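You operate a simulated robot arm through the tools that you are given. There is no shell and no other tool. Be economical: measure what you need, move in short steps, check, and stop when the job is done.

Carry out the task below with a simulated two-armed robot. There is one attempt and no reset: what you move stays moved.

## Task
Turn the knob of the roof bar clamp tight, pin the clamp and pack it.
Fine: hold the clamp as you turn; the green lock pin goes into its hole; the clamp ends about halfway along the boot box, on the side away from its slot. Set down upright: roof bar clamp.

It is judged by the outcome, as a careful person would: the job done as asked, and still so three seconds after it is handed in. It fails if anything else is knocked over, pushed out of place, dropped, spilled or broken.

## Robot
Two 6-joint arms with two-finger parallel grippers on one trunk, on a base that drives. Base frame: it is fixed to the floor where the robot stands at the start and does not move with it; the origin is under the middle of the robot, x ahead of it, y to its left, z up; the surface under the hand at the start is at about z = 850. Units: mm, degrees, N and s.
The left shoulder is at the start at [60, 187, 1172], the right one opposite. With the tool pointing down near the work surface each hand reaches from about 220 to 620 mm from the robot's upright axis, wherever it stands, measured 20 degrees to its own side. Places, roughly: boot box [400, 400, 900]; clamp knob [500, -100, 900]. Payload 1.57 kg a hand.
The TCP of each hand is the grasp point between the finger pads, 30 mm short of the fingertips. In the tool frame z runs along the fingers and y along their closing line. Largest opening 110 mm; finger width 24, thickness 12; the body of the gripper, 48 by 112 mm, starts 78 mm behind the TCP.
Orientation is told as [roll, pitch, yaw] about the base's x, y, z axes, in that order, counted from this pose: with the fingers straight down and closing along the base's y, the tool's x points along the base's -x, its y along +y and its z along -z.

## Interface
- The arms move only by the tool send_rows. It takes "left_steps", "right_steps" or both (then of equal length, played together; a hand with none holds still); each is a list of rows, each an object of numbers (a shift or turn left out is 0, a gripper value left out holds the last): "rx", "ry", "rz": the turn, a rotation vector about the base's x, y, z in units of 6 degrees (1.0 is 6 degrees); "tx", "ty", "tz": the shift along the base's x, y, z in units of 30 mm (1.0 is 30 mm); "grip": the opening in per cent of the stroke, from 0 (shut) to 100 (fully open). In form: [{"rx": .., "ry": .., "rz": .., "tx": .., "ty": .., "tz": .., "grip": ..}, ...]. A call has 1 to 8 rows; each row shifts and turns the commanded pose from where the row before left it. A call with a number of a shift or a turn outside -1 to 1 is refused whole. Each row takes 0.2 s and may step no farther than 50 mm and 8.6 degrees from the row before; otherwise, or with a gripper value out of range, the whole call is refused. A pose out of reach is approached as far as the arm can. The call stops where the force on the tool passes 40 N (or 10 N more than at its start, if that is more) or the arm is blocked; 0.2 s more then pass. The fingers move at their own pace (about 153 mm/s each) and stop on an object; they squeeze with about 30 N. The grip force told is the motor's: it shows also when the fingers shut on nothing. Time passes only in rows, and 0.2 s behind the last, so rows that do not move let the fingers close. It gives the time, the measured TCP pose, the force on the tool (base axes), the opening and the grip force at its end, in the units of the frame above (readings bear some noise), with the torque about the TCP (base axes, N m) and any sound that the robot's microphone picked up, and new pictures: "show" is both (left out), scene, wrist or none (wrist: the cameras of the hands that moved).
- Cameras (640 x 400 px; columns grow to the right, rows downward): "scene" is now at [8.7, -8.8, 1703.5]; the picture's right is [-0.11, -0.99, 0.00], its down [-0.84, 0.10, -0.54] and it looks along [0.53, -0.06, -0.84] (base axes); focal length 272 px, centre (320, 200). "left" rides on the left gripper at [70, -16, -141] in its tool frame; the picture's right is [0.23, 0.97, 0.00], its down [-0.86, 0.20, -0.48] and it looks along [-0.47, 0.11, 0.88] (tool axes); focal length 222 px, centre (320, 200). "right" rides on the right gripper at [70, 16, -141] in its tool frame; the picture's right is [-0.23, 0.97, 0.00], its down [-0.86, -0.20, -0.48] and it looks along [-0.47, -0.11, 0.88] (tool axes); focal length 222 px, centre (320, 200). There is no depth. A picture from a camera that has moved, and an enlarged one, comes with that camera's place and axes in the base frame and with its lens.
- lift_body(by): slides the trunk up (or, below 0, down) by that many mm; the arms and the scene camera ride with it, the base frame stays. It gives what a move gives, with no picture.
- base_move(legs): drives the robot by 1 to 6 legs, each [ahead, left, turn to the left] in mm, mm and degrees, along the robot's own axes; the way and the turn of a leg run together, so that a leg with both is an arc; at most 1500 mm and 180 degrees a leg. The arms and the cameras ride along, it lands a little off, and it stops where it bumps. It gives what a move gives, and a new picture of the scene camera.
- pan_tilt(pan, tilt): turns the head with the scene camera to pan (to the left, within 86 degrees either way) and tilt (down, from -29 to 69), counted from straight ahead of the robot. It gives what a move gives, and a new picture of the scene camera.
- close_up(camera, box): a new picture of the part [left, top, right, bottom] of that camera's present view, enlarged. It takes no simulated time.
- close_job(): hands the job in; it is judged then, once.

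Go step by step. Nothing tells you exact positions but the pictures and the camera data: compare them with the known pose of the tool, close in by small moves and look again before you grip or let go. The budget is 120 turns and 260 pictures, counting those below and the enlarged ones. Unless the task says otherwise, let go and move clear before handing in, and close with one line.

The tools are called as name(argument=value, ...) on one line, values as JSON. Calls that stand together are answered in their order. send_rows: Moves the arms, as the interface text tells. Its arguments: {"type":"object","properties":{"left_steps":{"type":"array"},"right_steps":{"type":"array"},"show":{"type":"string","enum":["both","scene","wrist","none"]}},"required":[]} The other tools are called the same way: lift_body (by) slides the trunk up or down; base_move (legs) drives the base; pan_tilt (pan, tilt) turns the head that bears the scene camera; close_up (camera, box) takes an enlarged picture of a part of a camera's view; close_job () hands the job in.

At the start:

```text
t: 0.0
left_tcp_pos: [391.0, 110.1, 1193.5]
left_tcp_rot: [0.0, 0.0, 0.0]
left_contact_force: [0.7, -0.2, -0.8]
left_ft_torque: [-0.03, 0.02, -0.02]
left_finger_gap: 109.9
left_grip_force: 0.1
right_tcp_pos: [409.0, -230.0, 1162.3]
right_tcp_rot: [0.1, 0.0, -0.1]
right_contact_force: [1.0, -0.5, -0.1]
right_ft_torque: [0.01, 0.0, 0.01]
right_finger_gap: 109.9
right_grip_force: 0.1
trunk travel left (down, up): [-800.0, 190.0]
robot x, y, heading: [-1.2, 4.2, 0.2]
head pan, tilt: [-6.5, 57.5]
```

scene: 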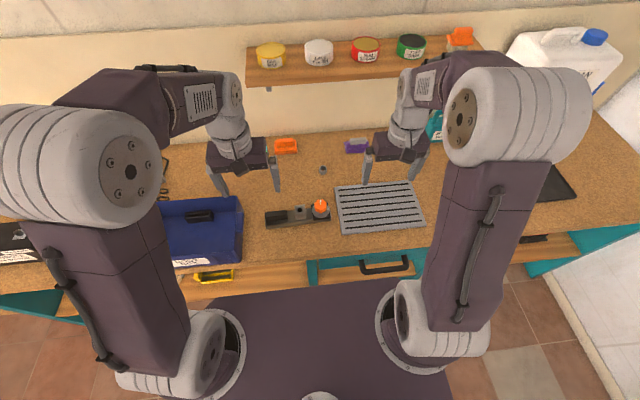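
right: 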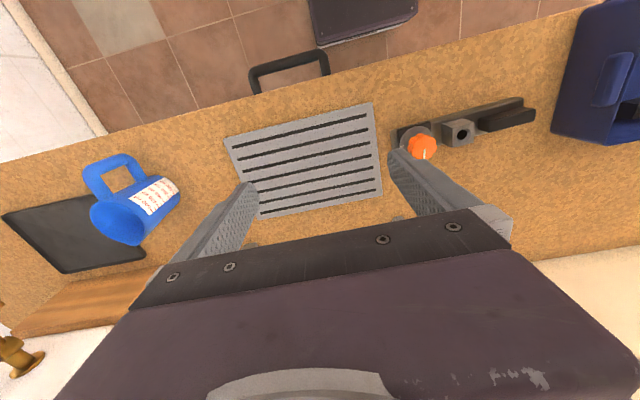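
left: 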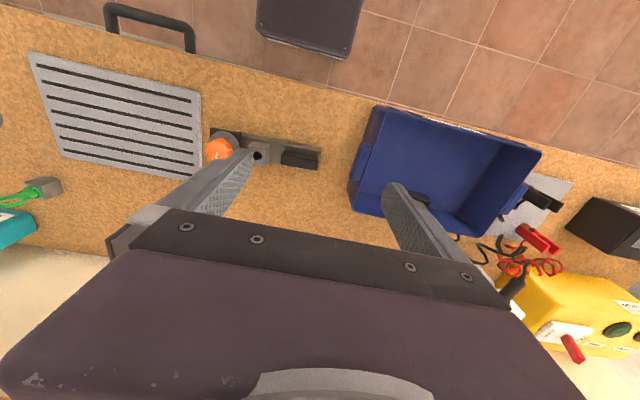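

I see the clamp with an orange knob mid-bench, the blue boot box to its left, and a green item by the left camera's left edge (possibly the pin). I'll take enlarged views first.

close_up(camera="scene", box=[240, 120, 440, 245])

close_up(camera="left", box=[0, 80, 340, 260])

close_up(camera="right", box=[380, 60, 640, 220])

close_up(camera="left", box=[340, 90, 600, 270])

close_up(camera="scene", box=[0, 120, 260, 290])

```text
3.20 times, centred on (340, 182) of scene
camera zoom: at [8.7, -8.8, 1703.5], right [-0.11, -0.99, 0.0], down [-0.84, 0.1, -0.54], along [0.53, -0.06, -0.84], focal length 871 px, centre (256, 256)
```

zoom: 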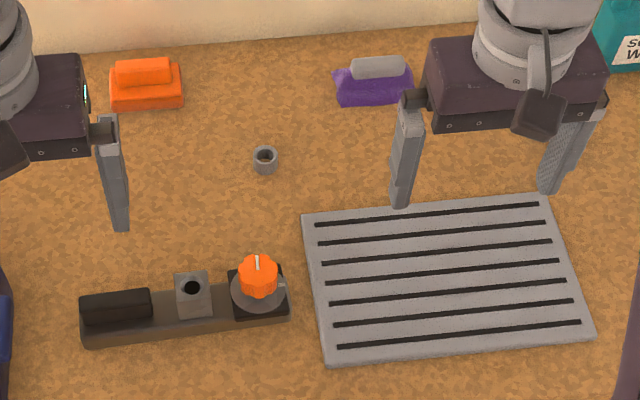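

```text
1.88 times, centred on (170, 170) of left
camera zoom: at [320.3, 94.4, 1333.1], right [-0.23, 0.97, 0.0], down [0.86, 0.2, 0.48], along [0.47, 0.11, -0.88], focal length 418 px, centre (602, 256)
```

zoom: 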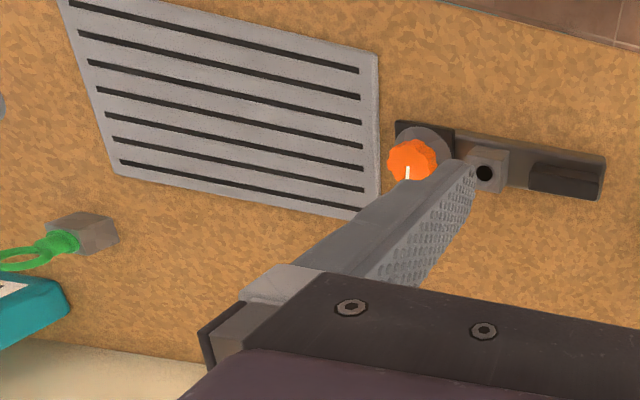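

```text
2.46 times, centred on (510, 140) of right
camera zoom: at [338.7, -213.4, 1303.6], right [0.23, 0.97, 0.0], down [0.86, -0.2, 0.48], along [0.47, -0.11, -0.88], focal length 547 px, centre (-148, 348)
```

zoom: 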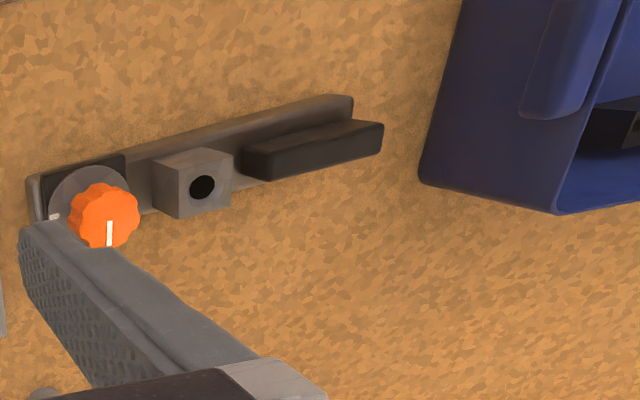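

```text
2.22 times, centred on (470, 180) of left
camera zoom: at [320.3, 94.4, 1333.1], right [-0.23, 0.97, 0.0], down [0.86, 0.2, 0.48], along [0.47, 0.11, -0.88], focal length 494 px, centre (-13, 244)
```

zoom: 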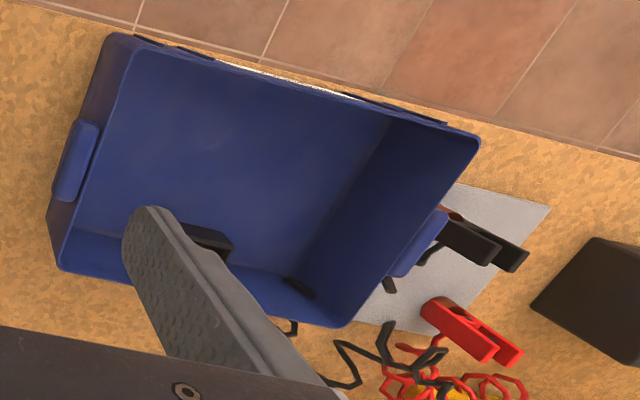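

```text
2.35 times, centred on (130, 205) of scene
camera zoom: at [8.7, -8.8, 1703.5], right [-0.11, -0.99, 0.0], down [-0.84, 0.1, -0.54], along [0.53, -0.06, -0.84], focal length 640 px, centre (767, 188)
```

zoom: 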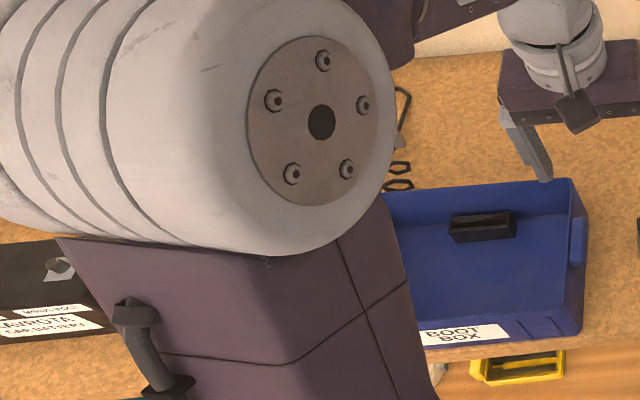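

The clamp lies along y with its knob end near (485,-65), the pin seems to be in a grey block near (690,-480), and the box's black slot is on its far wall. I'll pan to look at the pin and then at the box.

pan_tilt(pan=-45, tilt=45)

pan_tilt(pan=40, tilt=55)

```text
t: 1.1
left_tcp_pos: [390.3, 110.9, 1192.8]
left_tcp_rot: [0.0, 0.0, 0.0]
left_contact_force: [-0.1, -0.6, 0.3]
left_ft_torque: [0.04, 0.0, -0.03]
left_finger_gap: 109.8
left_grip_force: 0.0
right_tcp_pos: [408.3, -230.1, 1163.0]
right_tcp_rot: [0.0, 0.0, 0.0]
right_contact_force: [-0.3, 0.2, 0.5]
right_ft_torque: [0.01, -0.02, -0.02]
right_finger_gap: 109.8
right_grip_force: 0.1
trunk travel left (down, up): [-800.0, 190.0]
robot x, y, heading: [2.6, -2.6, 0.2]
head pan, tilt: [-45.0, 45.0]
camera scene: at [-2.8, -58.3, 1720.0], right [-0.71, -0.71, 0.0], down [-0.5, 0.5, -0.71], along [0.5, -0.5, -0.71], focal length 272 px, centre (320, 200)
```

scene: 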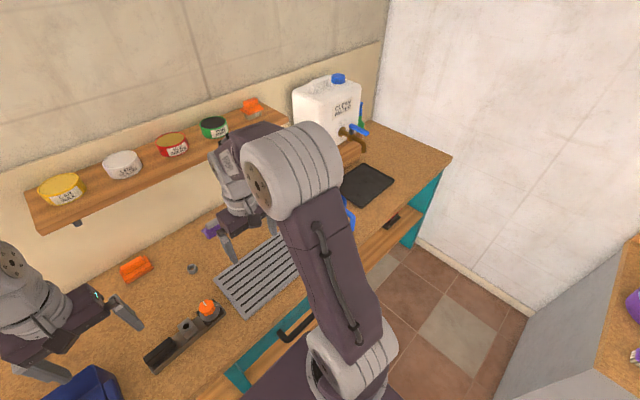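

```text
t: 2.6
left_tcp_pos: [390.4, 110.8, 1193.8]
left_tcp_rot: [-0.1, 0.0, 0.0]
left_contact_force: [-0.1, -0.4, 0.3]
left_ft_torque: [0.0, 0.0, 0.01]
left_finger_gap: 109.9
left_grip_force: 0.0
right_tcp_pos: [408.4, -230.4, 1163.4]
right_tcp_rot: [0.0, 0.0, 0.0]
right_contact_force: [-0.7, 0.3, -0.3]
right_ft_torque: [0.03, -0.02, -0.01]
right_finger_gap: 110.0
right_grip_force: 0.0
trunk travel left (down, up): [-800.0, 190.0]
robot x, y, heading: [-0.2, -0.4, 0.0]
head pan, tilt: [40.0, 55.0]
camera scene: at [-5.1, 45.3, 1706.6], right [0.64, -0.77, 0.0], down [-0.63, -0.53, -0.57], along [0.44, 0.37, -0.82], focal length 272 px, centre (320, 200)
```

scene: 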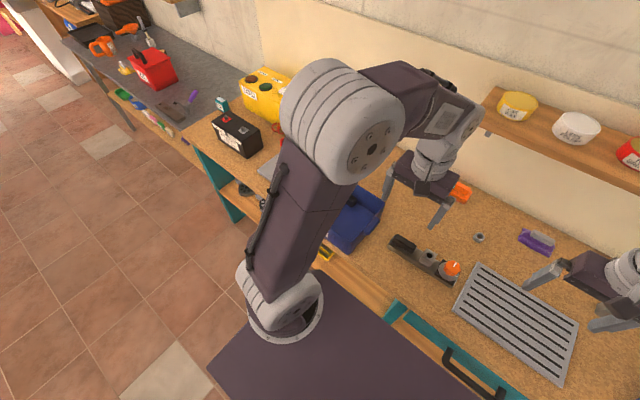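

The pin is hidden behind the right hand. I'll draw the right hand back and left, and look again.

send_rows(right_steps=[{"tx": -1, "ty": 0.5}, {"tx": -1, "ty": 0.5}, {"tx": -1, "ty": 0.5}, {"tx": -1, "ty": 0.5}], show="wrist")

pan_tilt(pan=-35, tilt=45)

```text
t: 3.6
left_tcp_pos: [388.7, 110.4, 1194.2]
left_tcp_rot: [0.0, -0.1, 0.0]
left_contact_force: [0.4, 0.3, 0.9]
left_ft_torque: [0.0, -0.06, 0.0]
left_finger_gap: 110.1
left_grip_force: 0.1
right_tcp_pos: [287.0, -169.9, 1163.7]
right_tcp_rot: [0.0, -0.2, 0.1]
right_contact_force: [0.0, -0.2, 1.5]
right_ft_torque: [0.01, 0.0, 0.03]
right_finger_gap: 109.9
right_grip_force: 0.1
trunk travel left (down, up): [-800.0, 190.0]
robot x, y, heading: [-1.0, 4.6, -0.0]
head pan, tilt: [40.0, 55.0]
camera right: at [216.9, -153.9, 1303.0], right [0.23, 0.97, 0.0], down [0.85, -0.2, 0.48], along [0.47, -0.11, -0.88], focal length 222 px, centre (320, 200)
```

right: 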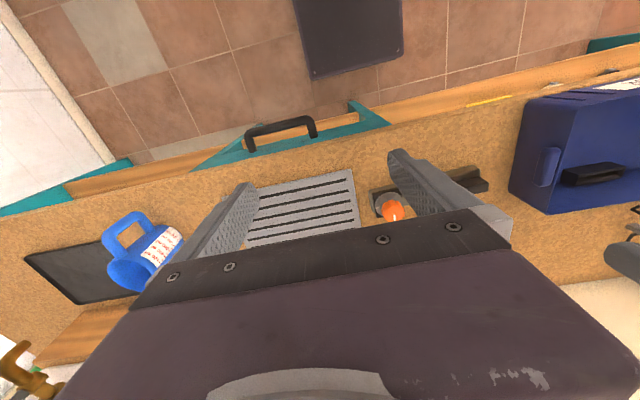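

```text
t: 5.1
left_tcp_pos: [390.1, 110.1, 1193.3]
left_tcp_rot: [-0.1, 0.0, 0.0]
left_contact_force: [-0.2, -0.4, -0.8]
left_ft_torque: [0.01, 0.02, 0.01]
left_finger_gap: 109.9
left_grip_force: 0.1
right_tcp_pos: [289.3, -170.6, 1163.1]
right_tcp_rot: [0.0, 0.0, -0.1]
right_contact_force: [0.9, 0.7, 0.5]
right_ft_torque: [-0.01, 0.0, 0.01]
right_finger_gap: 110.2
right_grip_force: 0.1
trunk travel left (down, up): [-800.0, 190.0]
robot x, y, heading: [1.0, 0.2, 0.0]
head pan, tilt: [-35.0, 45.0]
camera scene: at [6.5, -47.5, 1720.0], right [-0.57, -0.82, 0.0], down [-0.58, 0.41, -0.71], along [0.58, -0.41, -0.71], focal length 272 px, centre (320, 200)
```

scene: 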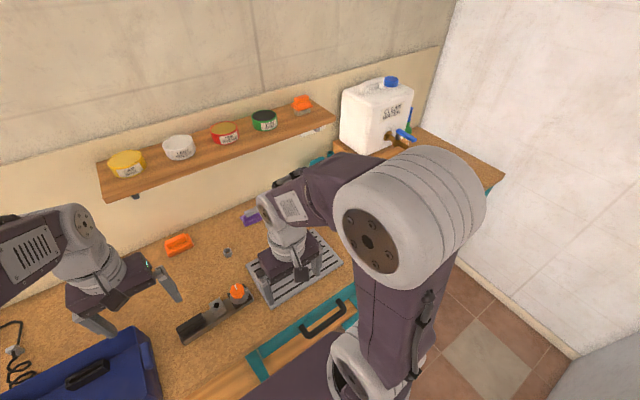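

I'll hold the clamp by its black end (around x 475, y 90) with the left hand, closing along x. First I'll turn the left hand to yaw -90 above it.

send_rows(left_steps=[{"rz": -1, "tx": 0.4}, {"rz": -1, "tx": 0.4}, {"rz": -1, "tx": 0.4}, {"rz": -1, "tx": 0.4}, {"rz": -1, "tx": 0.4}, {"rz": -1, "tx": 0.4}, {"rz": -1, "tx": 0.4}, {"rz": -1}], show="none")

send_rows(left_steps=[{"rz": -1, "tz": -0.5}, {"rz": -1, "tz": -0.5}, {"rz": -1, "tz": -0.5}, {"rz": -1, "tz": -0.5}, {"rz": -1, "tz": -0.5}, {"rz": -1, "tz": -0.5}, {"rz": -1, "tz": -0.5}, {"tz": -0.5}], show="both")

```text
t: 6.9
left_tcp_pos: [475.1, 111.6, 1194.2]
left_tcp_rot: [-0.1, 0.0, -48.1]
left_contact_force: [0.1, 0.5, -1.3]
left_ft_torque: [-0.02, -0.03, -0.01]
left_finger_gap: 110.0
left_grip_force: 0.1
right_tcp_pos: [289.3, -171.0, 1161.7]
right_tcp_rot: [0.1, 0.1, 0.0]
right_contact_force: [0.4, 0.2, -0.4]
right_ft_torque: [-0.04, 0.03, 0.01]
right_finger_gap: 110.2
right_grip_force: 0.1
trunk travel left (down, up): [-800.0, 190.0]
robot x, y, heading: [0.9, 3.5, 0.0]
head pan, tilt: [-35.0, 45.0]
```

```text
t: 8.7
left_tcp_pos: [474.8, 111.2, 1073.1]
left_tcp_rot: [0.1, 0.1, -90.1]
left_contact_force: [-0.3, 0.1, -0.7]
left_ft_torque: [-0.01, 0.04, -0.02]
left_finger_gap: 110.0
left_grip_force: 0.0
right_tcp_pos: [288.8, -170.1, 1161.9]
right_tcp_rot: [0.1, 0.0, 0.0]
right_contact_force: [0.5, -0.2, 0.6]
right_ft_torque: [-0.02, -0.01, -0.02]
right_finger_gap: 110.1
right_grip_force: 0.0
trunk travel left (down, up): [-800.0, 190.0]
robot x, y, heading: [-2.5, -0.8, -0.1]
head pan, tilt: [-35.0, 45.0]
camera scene: at [6.6, -47.5, 1720.0], right [-0.57, -0.82, 0.0], down [-0.58, 0.41, -0.71], along [0.58, -0.41, -0.71], focal length 272 px, centre (320, 200)
camera left: at [458.1, 180.8, 1212.6], right [0.97, 0.23, 0.0], down [0.2, -0.86, 0.48], along [0.11, -0.47, -0.88], focal length 222 px, centre (320, 200)
```

scene: 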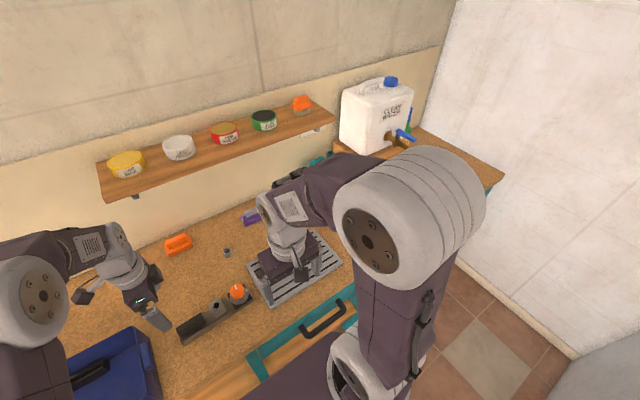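
left: 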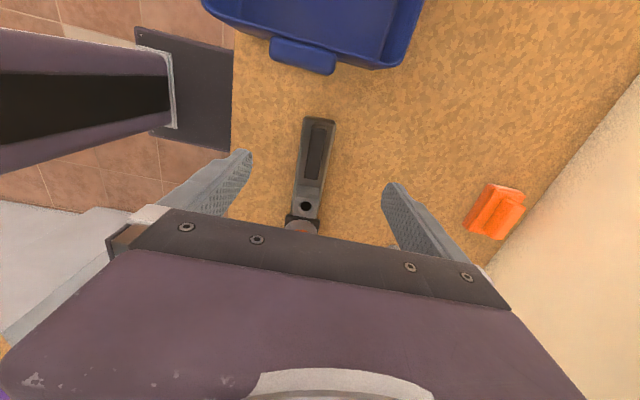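

Left hand is above the clamp. I'll zoom in for exact edges.

close_up(camera="left", box=[240, 100, 400, 240])

```text
2.86 times, centred on (320, 170) of left
camera zoom: at [458.1, 180.8, 1212.6], right [0.97, 0.23, 0.0], down [0.2, -0.86, 0.48], along [0.11, -0.47, -0.88], focal length 635 px, centre (320, 286)
```

zoom: 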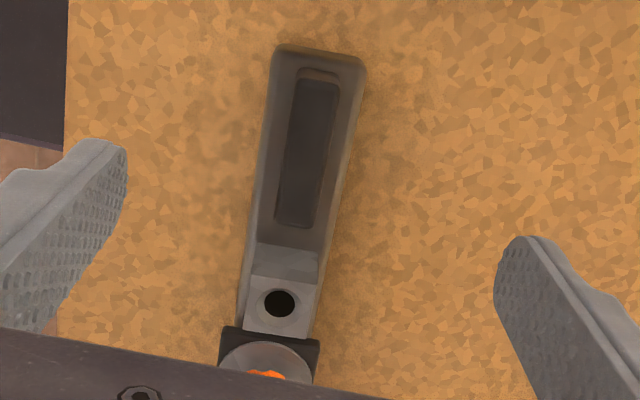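

The clamp axis runs from about (470,130) to (478,-8), tilted 3.3°. I'll lower the left hand astride it at y≈70.

send_rows(left_steps=[{"rz": 0.5, "ty": -0.7, "tz": -0.9}, {"ty": -0.67, "tz": -0.9}, {"tz": -0.9}, {"tz": -0.9}, {"tz": -0.9}, {"tz": -0.8}], show="wrist")

pan_tilt(pan=-3, tilt=60)

```text
t: 10.1
left_tcp_pos: [476.4, 68.7, 915.3]
left_tcp_rot: [-0.1, 0.0, -87.1]
left_contact_force: [-0.5, 0.3, -0.8]
left_ft_torque: [-0.04, 0.01, -0.03]
left_finger_gap: 110.1
left_grip_force: 0.1
right_tcp_pos: [289.0, -169.5, 1163.5]
right_tcp_rot: [0.0, 0.0, 0.0]
right_contact_force: [-0.1, -0.2, -0.5]
right_ft_torque: [-0.01, -0.02, 0.02]
right_finger_gap: 110.2
right_grip_force: 0.0
trunk travel left (down, up): [-800.0, 190.0]
robot x, y, heading: [-1.0, 0.3, -0.0]
head pan, tilt: [-35.0, 45.0]
camera left: at [454.2, 137.1, 1054.5], right [0.96, 0.28, 0.0], down [0.24, -0.84, 0.48], along [0.13, -0.46, -0.88], focal length 222 px, centre (320, 200)
```

left: 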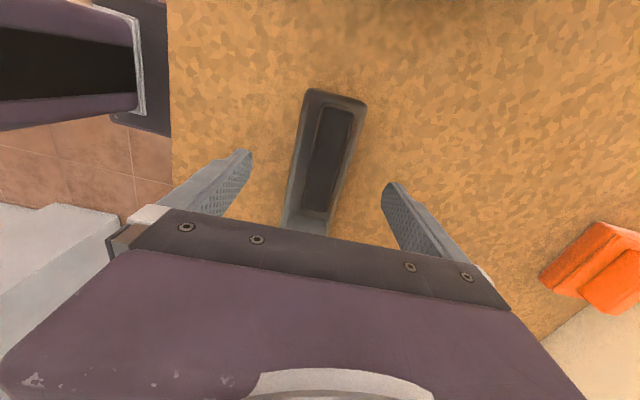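

```text
t: 11.1
left_tcp_pos: [474.6, 67.7, 915.3]
left_tcp_rot: [0.0, 0.0, -87.0]
left_contact_force: [-0.9, -0.2, 0.3]
left_ft_torque: [0.0, 0.0, 0.01]
left_finger_gap: 109.8
left_grip_force: 0.1
right_tcp_pos: [287.8, -170.0, 1162.5]
right_tcp_rot: [0.0, 0.0, 0.0]
right_contact_force: [-0.5, 0.2, 0.5]
right_ft_torque: [0.0, 0.01, -0.02]
right_finger_gap: 109.9
right_grip_force: 0.1
trunk travel left (down, up): [-800.0, 190.0]
robot x, y, heading: [-1.8, -0.2, -0.2]
head pan, tilt: [-3.0, 60.0]
camera scene: at [6.2, -4.6, 1700.5], right [-0.05, -1.0, 0.0], down [-0.86, 0.05, -0.5], along [0.5, -0.03, -0.87], focal length 272 px, centre (320, 200)
```

scene: 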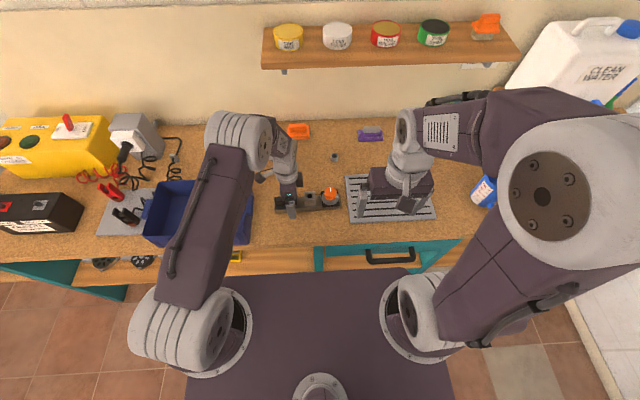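

Left fingers straddle the clamp. I'll lower and close, while the right hand starts to turn to yaw +90 toward the knob.

send_rows(left_steps=[{"tz": -0.5}, {"tz": -0.45}, {"grip": 0}, {}, {}, {}, {}, {}], right_steps=[{"rz": 1, "tx": 0.4, "ty": 0.1}, {"rz": 1, "tx": 0.4, "ty": 0.1}, {"rz": 1, "tx": 0.4, "ty": 0.1}, {"rz": 1, "tx": 0.4, "ty": 0.1}, {"rz": 1, "tx": 0.4, "ty": 0.2}, {"rz": 1, "tx": 0.4, "ty": 0.2}, {"rz": 1, "tx": 0.4, "ty": 0.2}, {"rz": 1, "tx": 0.4, "ty": 0.2}], show="none")

send_rows(right_steps=[{"rz": 1, "tx": 0.45, "ty": 0.2}, {"rz": 1, "tx": 0.45, "ty": 0.3}, {"rz": 1, "tx": 0.45, "ty": 0.3}, {"rz": 1, "tx": 0.45, "ty": 0.3}, {"rz": 1, "tx": 0.45, "ty": 0.2}, {"rz": 1, "tx": 0.45, "ty": 0.2}, {"rz": 1, "tx": 0.45, "ty": 0.1}, {"ty": 0.1}], show="both")

```text
t: 12.9
left_tcp_pos: [474.7, 68.3, 886.2]
left_tcp_rot: [0.0, -0.1, -87.0]
left_contact_force: [-0.6, -0.1, 0.2]
left_ft_torque: [0.12, 0.01, 0.0]
left_finger_gap: 49.7
left_grip_force: 29.9
right_tcp_pos: [384.6, -131.6, 1163.6]
right_tcp_rot: [0.0, 0.0, 48.1]
right_contact_force: [-0.6, 0.3, 0.5]
right_ft_torque: [-0.01, 0.0, 0.03]
right_finger_gap: 110.0
right_grip_force: 0.1
trunk travel left (down, up): [-800.0, 190.0]
robot x, y, heading: [-1.1, -1.4, -0.1]
head pan, tilt: [-3.0, 60.0]
```

```text
t: 14.7
left_tcp_pos: [474.0, 69.3, 887.2]
left_tcp_rot: [0.0, 0.0, -86.9]
left_contact_force: [-0.3, 0.2, 0.0]
left_ft_torque: [-0.03, -0.03, -0.03]
left_finger_gap: 49.6
left_grip_force: 29.9
right_tcp_pos: [478.3, -82.3, 1162.2]
right_tcp_rot: [-0.1, 0.1, 90.1]
right_contact_force: [-0.5, 0.6, -0.1]
right_ft_torque: [0.02, 0.04, -0.01]
right_finger_gap: 109.9
right_grip_force: 0.0
trunk travel left (down, up): [-800.0, 190.0]
robot x, y, heading: [-3.6, -2.2, -0.1]
head pan, tilt: [-3.0, 60.0]
camera scene: at [6.5, -4.3, 1700.5], right [-0.05, -1.0, 0.0], down [-0.86, 0.05, -0.5], along [0.5, -0.03, -0.87], focal length 272 px, centre (320, 200)
camera right: at [462.6, -152.7, 1303.0], right [-0.97, 0.23, 0.0], down [0.2, 0.86, 0.48], along [0.11, 0.47, -0.88], focal length 222 px, centre (320, 200)
```

scene: 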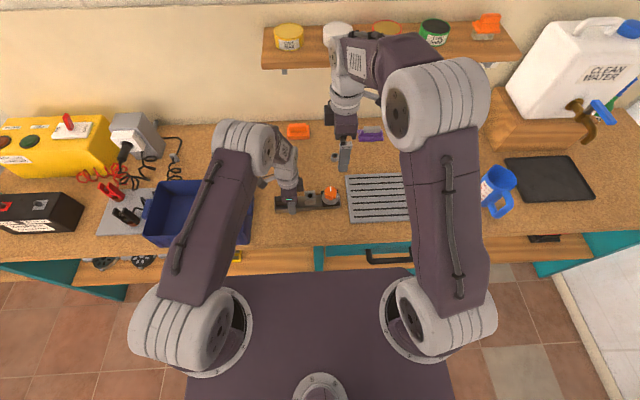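
right: 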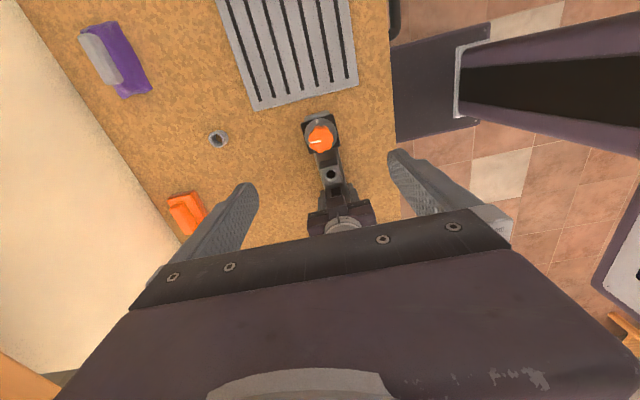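

The clamp is held (gap 49.6). I'll zoom on the knob.

close_up(camera="right", box=[270, 100, 380, 240])

close_up(camera="scene", box=[260, 160, 360, 225])

```text
2.86 times, centred on (325, 170) of right
camera zoom: at [462.6, -152.7, 1303.0], right [-0.97, 0.23, 0.0], down [0.2, 0.86, 0.48], along [0.11, 0.47, -0.88], focal length 635 px, centre (306, 286)
```

zoom: 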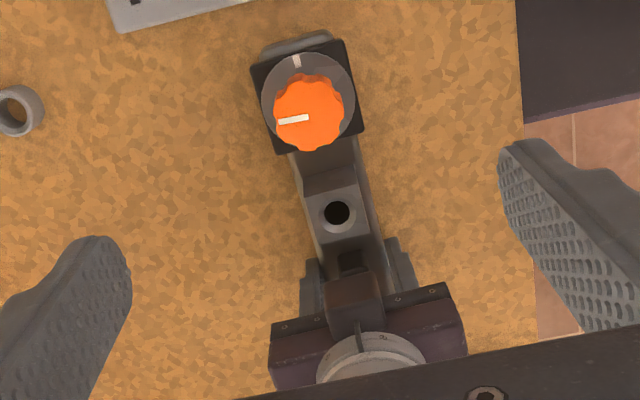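

```text
6.15 times, centred on (310, 192) of scene
camera zoom: at [6.5, -4.3, 1700.5], right [-0.05, -1.0, 0.0], down [-0.86, 0.05, -0.5], along [0.5, -0.03, -0.87], focal length 1674 px, centre (382, 246)
```

zoom: 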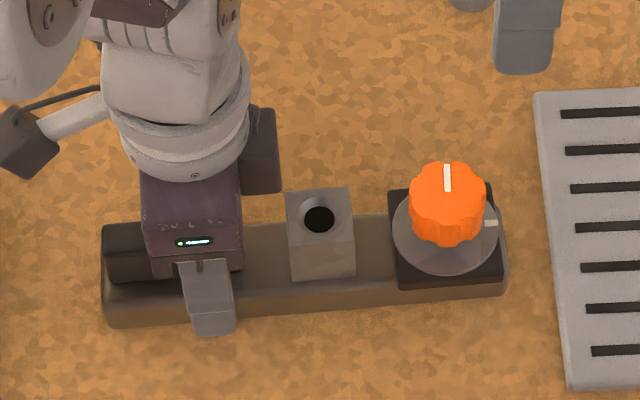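

The knob is at about (482.5,-65), top near z 930, with the pointer at +x and the mark at -y. I'll bring the right hand down over it.

send_rows(right_steps=[{"tx": 0.14, "ty": 0.55, "tz": -1}, {"tz": -1}, {"tz": -1}, {"tz": -1}, {"tz": -1}, {"tz": -0.9}], show="both")

close_up(camera="scene", box=[260, 140, 380, 225])

```text
t: 16.1
left_tcp_pos: [475.8, 68.5, 886.8]
left_tcp_rot: [0.0, 0.0, -87.0]
left_contact_force: [-0.6, -0.4, -0.8]
left_ft_torque: [-0.06, -0.04, -0.07]
left_finger_gap: 49.5
left_grip_force: 30.5
right_tcp_pos: [485.1, -68.5, 986.5]
right_tcp_rot: [0.0, 0.0, 90.0]
right_contact_force: [0.9, -0.4, 0.0]
right_ft_torque: [-0.01, 0.0, -0.02]
right_finger_gap: 110.0
right_grip_force: 0.0
trunk travel left (down, up): [-800.0, 190.0]
robot x, y, heading: [0.1, 0.4, 0.1]
head pan, tilt: [-3.0, 60.0]
camera scene: at [6.7, -4.2, 1700.5], right [-0.05, -1.0, 0.0], down [-0.86, 0.05, -0.5], along [0.5, -0.03, -0.87], focal length 272 px, centre (320, 200)
camera right: at [468.2, -137.4, 1126.3], right [-0.97, 0.23, 0.0], down [0.2, 0.86, 0.48], along [0.11, 0.47, -0.88], focal length 222 px, centre (320, 200)
```

scene: 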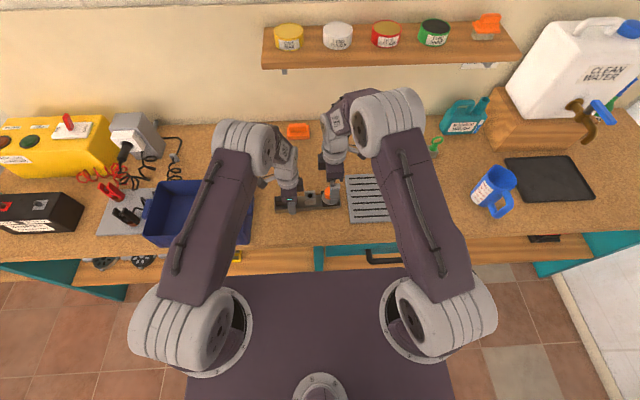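
right: 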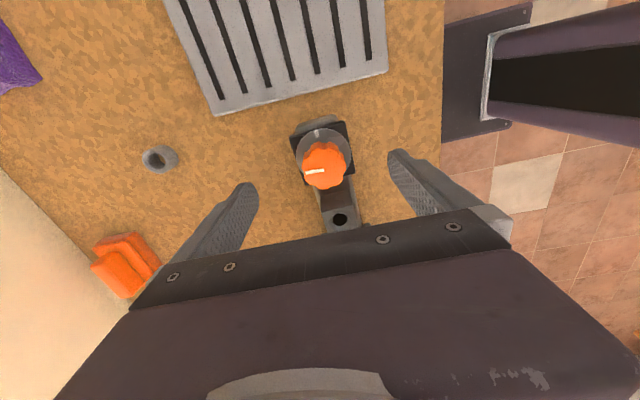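

```text
4.71 times, centred on (320, 182) of scene
camera zoom: at [6.7, -4.2, 1700.5], right [-0.05, -1.0, 0.0], down [-0.86, 0.05, -0.5], along [0.5, -0.03, -0.87], focal length 1280 px, centre (320, 282)
```

zoom: 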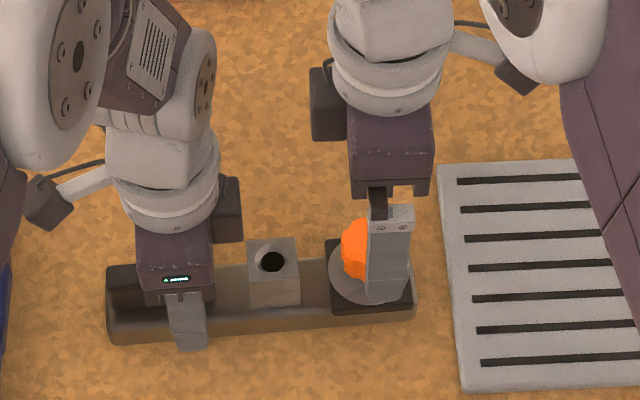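

Alignment looks fine within a few mm. I'll go down to z≈926 and close on the knob.

send_rows(right_steps=[{"tx": -0.05, "tz": -0.8, "grip": 65}, {"tz": -0.8}, {"tz": -0.4}], show="wrist")

close_up(camera="scene", box=[270, 150, 370, 225])

```text
t: 16.9
left_tcp_pos: [476.0, 69.3, 886.3]
left_tcp_rot: [0.0, -0.1, -87.0]
left_contact_force: [-0.1, 0.3, 0.0]
left_ft_torque: [0.02, 0.0, -0.06]
left_finger_gap: 49.6
left_grip_force: 29.5
right_tcp_pos: [481.9, -66.7, 926.6]
right_tcp_rot: [0.1, 0.0, 90.0]
right_contact_force: [0.8, 0.8, 0.6]
right_ft_torque: [0.03, 0.0, -0.01]
right_finger_gap: 71.6
right_grip_force: 0.0
trunk travel left (down, up): [-800.0, 190.0]
robot x, y, heading: [4.3, -1.8, 0.1]
head pan, tilt: [-3.0, 60.0]
camera right: at [466.1, -136.6, 1066.8], right [-0.97, 0.23, 0.0], down [0.2, 0.86, 0.48], along [0.11, 0.47, -0.88], focal length 222 px, centre (320, 200)
```

right: 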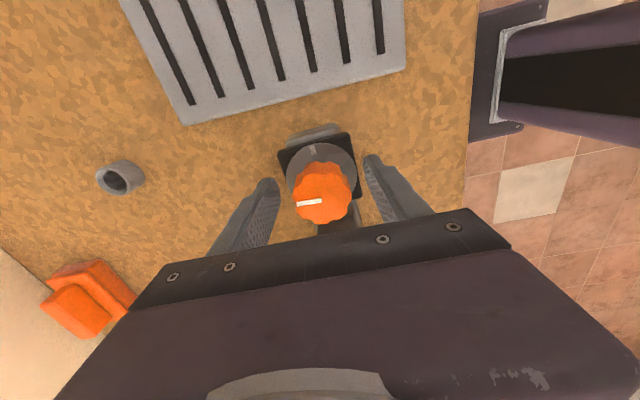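

```text
5.33 times, centred on (320, 188) of scene
camera zoom: at [6.5, -4.3, 1700.5], right [-0.05, -1.0, 0.0], down [-0.86, 0.05, -0.5], along [0.5, -0.03, -0.87], focal length 1451 px, centre (320, 267)
```

zoom: 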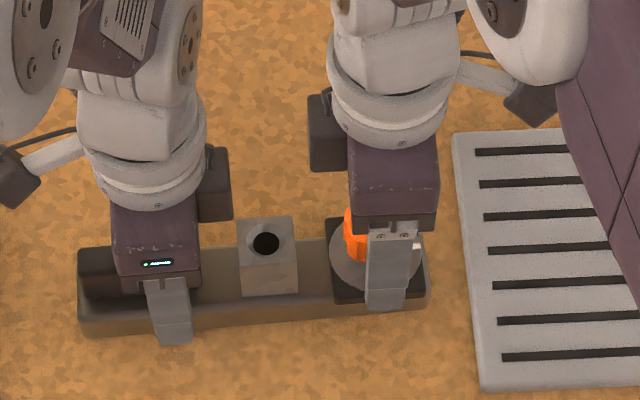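

Good straddle; I'll nudge 2 mm to +y and close on the knob.

send_rows(right_steps=[{"ty": 0.07, "grip": 0}, {}, {}], show="wrist")

```text
t: 17.7
left_tcp_pos: [475.5, 69.6, 886.7]
left_tcp_rot: [0.0, -0.1, -87.0]
left_contact_force: [2.2, 16.1, 0.2]
left_ft_torque: [0.02, -0.01, 0.27]
left_finger_gap: 49.7
left_grip_force: 30.2
right_tcp_pos: [482.1, -65.1, 927.4]
right_tcp_rot: [0.2, 0.2, 90.1]
right_contact_force: [-1.4, -16.6, 0.6]
right_ft_torque: [-0.26, -0.02, 0.01]
right_finger_gap: 40.9
right_grip_force: 30.1
trunk travel left (down, up): [-800.0, 190.0]
robot x, y, heading: [1.5, -0.2, -0.1]
head pan, tilt: [-3.0, 60.0]
camera right: at [465.8, -134.6, 1066.9], right [-0.97, 0.23, 0.0], down [0.2, 0.86, 0.48], along [0.11, 0.47, -0.88], focal length 222 px, centre (320, 200)
```

right: 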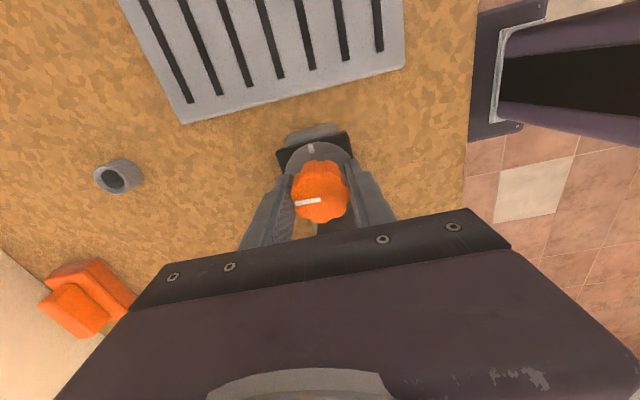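

There's a 16 N side load along y, so I'll undo the nudge and begin turning clockwise.

send_rows(right_steps=[{"ty": -0.07}, {"rz": -0.5}, {"rz": -0.5}], show="none")

```text
t: 18.5
left_tcp_pos: [474.4, 70.3, 885.4]
left_tcp_rot: [0.0, -0.1, -87.0]
left_contact_force: [0.7, 5.2, -1.3]
left_ft_torque: [0.04, -0.03, 0.15]
left_finger_gap: 49.4
left_grip_force: 29.6
right_tcp_pos: [482.4, -66.8, 926.0]
right_tcp_rot: [0.0, -0.1, 84.0]
right_contact_force: [-1.7, -5.6, 2.3]
right_ft_torque: [0.04, 0.14, 0.0]
right_finger_gap: 40.8
right_grip_force: 30.2
trunk travel left (down, up): [-800.0, 190.0]
robot x, y, heading: [-1.2, 1.3, -0.2]
head pan, tilt: [-3.0, 60.0]
```

send_rows(right_steps=[{"rz": -1, "ty": -0.02}, {"rz": -1}, {"rz": -1}, {"rz": -1}], show="wrist")

```text
t: 19.5
left_tcp_pos: [475.9, 68.4, 887.0]
left_tcp_rot: [0.1, -0.1, -87.0]
left_contact_force: [6.3, -12.3, -6.6]
left_ft_torque: [0.53, 0.26, 0.5]
left_finger_gap: 49.8
left_grip_force: 29.5
right_tcp_pos: [481.0, -66.2, 926.7]
right_tcp_rot: [-0.1, -0.1, 59.9]
right_contact_force: [-6.4, 9.4, 17.9]
right_ft_torque: [0.68, 0.13, 0.02]
right_finger_gap: 40.6
right_grip_force: 30.1
trunk travel left (down, up): [-800.0, 190.0]
robot x, y, heading: [3.5, -1.4, 0.4]
head pan, tilt: [-3.0, 60.0]
camera right: at [432.3, -118.6, 1066.7], right [-0.73, 0.68, 0.0], down [0.6, 0.64, 0.48], along [0.33, 0.35, -0.88], focal length 222 px, centre (320, 200)
```

right: 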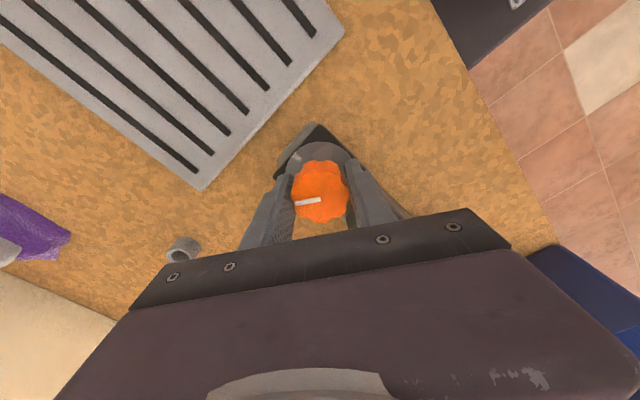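

The knob follows the hand. There's some vertical load, so I'll ease up a little while I turn on.

send_rows(right_steps=[{"tz": 0.05, "ty": 0.03}, {"rz": -1}, {"rz": -1}], show="none")

```text
t: 20.3
left_tcp_pos: [475.4, 68.6, 886.3]
left_tcp_rot: [0.0, 0.0, -87.0]
left_contact_force: [-2.8, -6.4, 9.6]
left_ft_torque: [-0.93, -0.15, -0.38]
left_finger_gap: 49.5
left_grip_force: 30.0
right_tcp_pos: [481.1, -66.0, 926.2]
right_tcp_rot: [0.0, 0.0, 47.9]
right_contact_force: [3.4, 6.3, -9.6]
right_ft_torque: [-0.46, -0.08, 0.01]
right_finger_gap: 40.7
right_grip_force: 30.0
trunk travel left (down, up): [-800.0, 190.0]
robot x, y, heading: [2.2, 1.5, -0.0]
head pan, tilt: [-3.0, 60.0]
```

send_rows(right_steps=[{"tz": -0.02, "ty": -0.02, "rz": -1}, {"rz": -1}, {"rz": -1}, {"rz": -1}], show="wrist")

```text
t: 21.3
left_tcp_pos: [475.8, 67.7, 885.8]
left_tcp_rot: [0.1, -0.1, -86.9]
left_contact_force: [5.0, -20.2, 0.5]
left_ft_torque: [0.22, -0.16, 0.41]
left_finger_gap: 49.6
left_grip_force: 29.9
right_tcp_pos: [480.7, -66.3, 927.2]
right_tcp_rot: [0.0, 0.0, 23.9]
right_contact_force: [-5.4, 20.1, -0.4]
right_ft_torque: [0.25, 0.37, 0.06]
right_finger_gap: 40.7
right_grip_force: 29.8
trunk travel left (down, up): [-800.0, 190.0]
robot x, y, heading: [-1.8, 3.0, -0.2]
head pan, tilt: [-3.0, 60.0]
camera right: at [411.3, -79.1, 1066.9], right [-0.19, 0.98, 0.0], down [0.86, 0.16, 0.48], along [0.47, 0.09, -0.88], focal length 222 px, centre (320, 200)
```

right: 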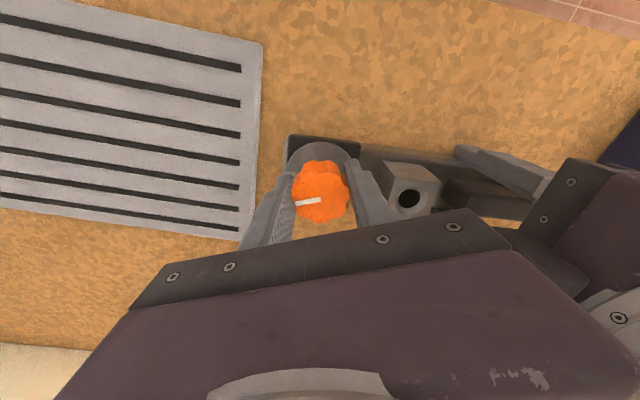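

Side load is +20 N in y; I'll follow it and continue turning toward the mark, watching for a stop.

send_rows(right_steps=[{"ty": 0.07, "rz": -0.5}, {"rz": -1}, {"rz": -1}], show="wrist")

close_up(camera="right", box=[240, 120, 400, 240])

```text
t: 22.1
left_tcp_pos: [475.0, 68.8, 885.8]
left_tcp_rot: [0.0, 0.0, -86.9]
left_contact_force: [1.4, -4.9, 8.1]
left_ft_torque: [-1.0, -0.34, 0.3]
left_finger_gap: 49.4
left_grip_force: 30.0
right_tcp_pos: [481.6, -64.9, 926.2]
right_tcp_rot: [0.0, 0.1, 9.0]
right_contact_force: [-1.4, 4.9, -3.4]
right_ft_torque: [-0.45, 0.22, 0.03]
right_finger_gap: 40.6
right_grip_force: 29.2
trunk travel left (down, up): [-800.0, 190.0]
robot x, y, heading: [-1.0, -0.4, 0.2]
head pan, tilt: [-3.0, 60.0]
camera right: at [410.1, -59.2, 1067.0], right [0.07, 1.0, 0.0], down [0.88, -0.06, 0.48], along [0.48, -0.04, -0.88], focal length 222 px, centre (320, 200)
```

right: 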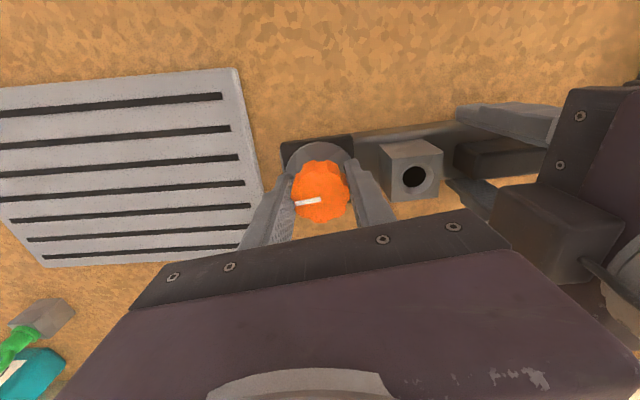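

```text
3.33 times, centred on (320, 180) of right
camera zoom: at [410.1, -59.2, 1067.0], right [0.07, 1.0, 0.0], down [0.88, -0.06, 0.48], along [0.48, -0.04, -0.88], focal length 740 px, centre (320, 267)
```

zoom: 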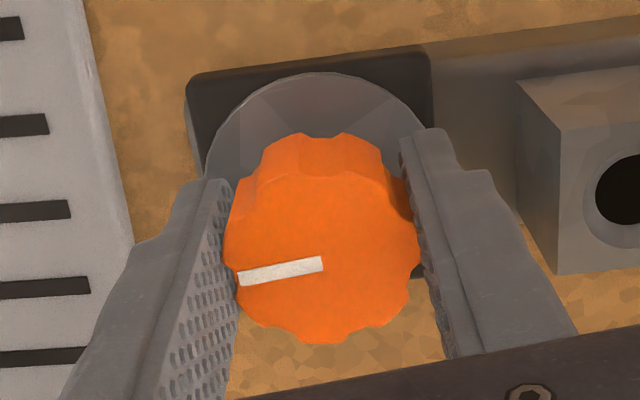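

Pointer is about 5° short of the mark. I'll turn in small steps, watching torque.

send_rows(right_steps=[{"ty": 0.02, "rz": -0.5}, {"rz": -0.4}], show="none")

send_rows(right_steps=[{"rz": -0.4}, {"rz": -0.4}], show="none")

```text
t: 22.7
left_tcp_pos: [475.0, 69.2, 887.1]
left_tcp_rot: [0.0, 0.0, -87.0]
left_contact_force: [3.6, 1.1, 8.7]
left_ft_torque: [-0.44, -0.26, 0.33]
left_finger_gap: 49.5
left_grip_force: 30.2
right_tcp_pos: [480.5, -64.8, 927.1]
right_tcp_rot: [0.0, 0.2, 3.5]
right_contact_force: [-3.5, -0.8, -7.1]
right_ft_torque: [-0.39, 0.29, -0.01]
right_finger_gap: 40.5
right_grip_force: 30.1
trunk travel left (down, up): [-800.0, 190.0]
robot x, y, heading: [0.9, -0.2, 0.2]
head pan, tilt: [-3.0, 60.0]
```

```text
t: 23.3
left_tcp_pos: [474.8, 69.3, 887.7]
left_tcp_rot: [0.0, -0.1, -87.0]
left_contact_force: [5.0, 5.5, 7.3]
left_ft_torque: [-0.31, -0.31, 0.58]
left_finger_gap: 49.7
left_grip_force: 29.7
right_tcp_pos: [481.5, -64.0, 927.7]
right_tcp_rot: [0.0, 0.1, -1.2]
right_contact_force: [-3.7, -6.4, -2.5]
right_ft_torque: [-0.32, 0.38, -0.01]
right_finger_gap: 40.9
right_grip_force: 30.4
trunk travel left (down, up): [-800.0, 190.0]
robot x, y, heading: [-0.5, 2.1, -0.0]
head pan, tilt: [-3.0, 60.0]
```

No stop felt. I'll release the knob and look at pointer against mark.

send_rows(right_steps=[{"grip": 65}, {}, {"tz": 0.8}, {"tz": 1}, {"tz": 1}, {"tz": 1}, {"tx": -1}, {"tx": -1}], show="none")

close_up(camera="right", box=[240, 100, 440, 240])

close_up(camera="scene", box=[270, 160, 370, 225])

```text
t: 25.1
left_tcp_pos: [473.1, 69.5, 887.1]
left_tcp_rot: [0.0, 0.1, -87.0]
left_contact_force: [-0.5, 0.6, 0.6]
left_ft_torque: [0.21, 0.03, 0.04]
left_finger_gap: 49.7
left_grip_force: 29.8
right_tcp_pos: [421.3, -62.6, 1042.2]
right_tcp_rot: [0.1, 0.0, -1.3]
right_contact_force: [0.0, -0.2, -0.2]
right_ft_torque: [0.0, -0.02, 0.01]
right_finger_gap: 71.6
right_grip_force: 0.1
trunk travel left (down, up): [-800.0, 190.0]
robot x, y, heading: [-0.6, -2.4, 0.1]
head pan, tilt: [-3.0, 60.0]
```

```text
2.86 times, centred on (340, 170) of right
camera zoom: at [352.7, -44.6, 1181.2], right [0.25, 0.97, 0.0], down [0.85, -0.22, 0.48], along [0.46, -0.12, -0.88], focal length 635 px, centre (263, 286)
```

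zoom: 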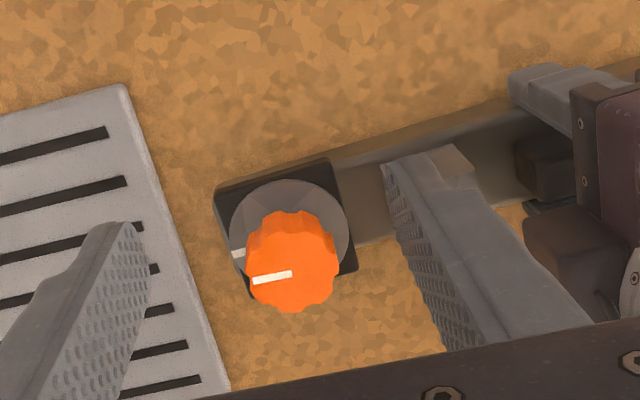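

```text
6.15 times, centred on (320, 192) of scene
camera zoom: at [5.6, -4.2, 1700.4], right [-0.05, -1.0, 0.0], down [-0.86, 0.05, -0.5], along [0.5, -0.03, -0.87], focal length 1674 px, centre (320, 246)
```

zoom: 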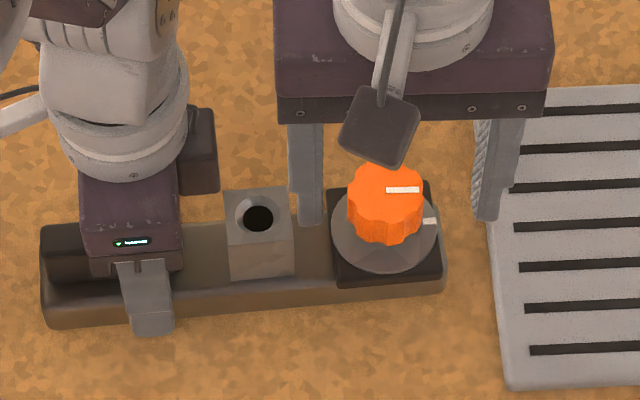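

The pointer is about 4.5° past the mark line (−91.4° vs −86.9°). I'll regrip and turn it back about 3.5°, to line up with the mark.

send_rows(right_steps=[{"tx": 1}, {"tx": 1}, {"tz": -1}, {"tz": -1}, {"tz": -1}, {"tz": -0.8}, {"grip": 0}, {}], show="none")

send_rows(right_steps=[{"rz": 0.3}, {"rz": 0.3}, {}, {"grip": 65}, {}], show="none")

send_rows(right_steps=[{"tz": 0.8}, {"tz": 1}, {"tz": 1}, {"tz": 1}, {"tx": -1}, {"tx": -1}], show="none")

close_up(camera="right", box=[240, 120, 360, 220])

close_up(camera="scene", box=[270, 160, 370, 225])

```text
t: 26.9
left_tcp_pos: [474.7, 69.4, 886.3]
left_tcp_rot: [0.0, -0.1, -87.0]
left_contact_force: [0.5, 1.8, -0.7]
left_ft_torque: [-0.03, -0.08, 0.03]
left_finger_gap: 49.5
left_grip_force: 30.1
right_tcp_pos: [482.4, -65.0, 926.9]
right_tcp_rot: [0.1, 0.1, -1.2]
right_contact_force: [-0.6, -3.8, 0.4]
right_ft_torque: [0.05, 0.02, 0.0]
right_finger_gap: 40.7
right_grip_force: 30.2
trunk travel left (down, up): [-800.0, 190.0]
robot x, y, heading: [0.4, -3.7, 0.1]
head pan, tilt: [-3.0, 60.0]
```

```text
t: 28.1
left_tcp_pos: [476.0, 68.4, 885.9]
left_tcp_rot: [0.0, 0.1, -87.0]
left_contact_force: [0.0, 0.1, 0.9]
left_ft_torque: [0.26, 0.03, -0.03]
left_finger_gap: 49.8
left_grip_force: 30.1
right_tcp_pos: [481.2, -63.4, 928.6]
right_tcp_rot: [0.0, -0.1, 2.3]
right_contact_force: [0.6, 0.5, -0.9]
right_ft_torque: [0.0, -0.02, -0.04]
right_finger_gap: 71.3
right_grip_force: 0.0
trunk travel left (down, up): [-800.0, 190.0]
robot x, y, heading: [-1.9, -0.9, -0.2]
head pan, tilt: [-3.0, 60.0]
```

```text
t: 29.5
left_tcp_pos: [473.3, 69.1, 886.2]
left_tcp_rot: [0.0, 0.1, -87.0]
left_contact_force: [-0.3, -0.4, 0.1]
left_ft_torque: [0.21, 0.0, 0.0]
left_finger_gap: 49.9
left_grip_force: 30.4
right_tcp_pos: [421.4, -63.1, 1041.0]
right_tcp_rot: [-0.1, 0.0, 2.5]
right_contact_force: [0.5, 0.3, 0.7]
right_ft_torque: [0.01, -0.01, 0.0]
right_finger_gap: 71.6
right_grip_force: 0.0
trunk travel left (down, up): [-800.0, 190.0]
robot x, y, heading: [-1.9, 0.6, 0.1]
head pan, tilt: [-3.0, 60.0]
```

```text
4.00 times, centred on (300, 170) of right
camera zoom: at [350.8, -50.6, 1181.4], right [0.19, 0.98, 0.0], down [0.86, -0.16, 0.48], along [0.47, -0.09, -0.88], focal length 888 px, centre (400, 320)
```

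zoom: 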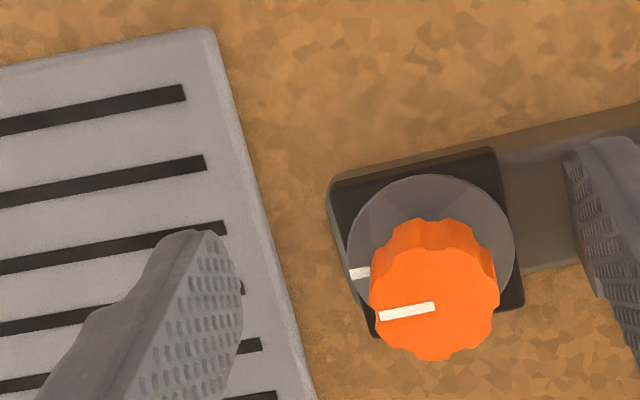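

```text
6.15 times, centred on (320, 192) of scene
camera zoom: at [5.5, -4.3, 1700.5], right [-0.05, -1.0, 0.0], down [-0.86, 0.05, -0.5], along [0.5, -0.03, -0.87], focal length 1674 px, centre (320, 246)
```

zoom: 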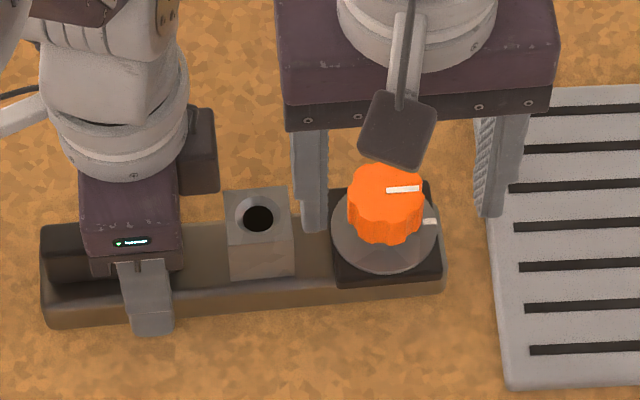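

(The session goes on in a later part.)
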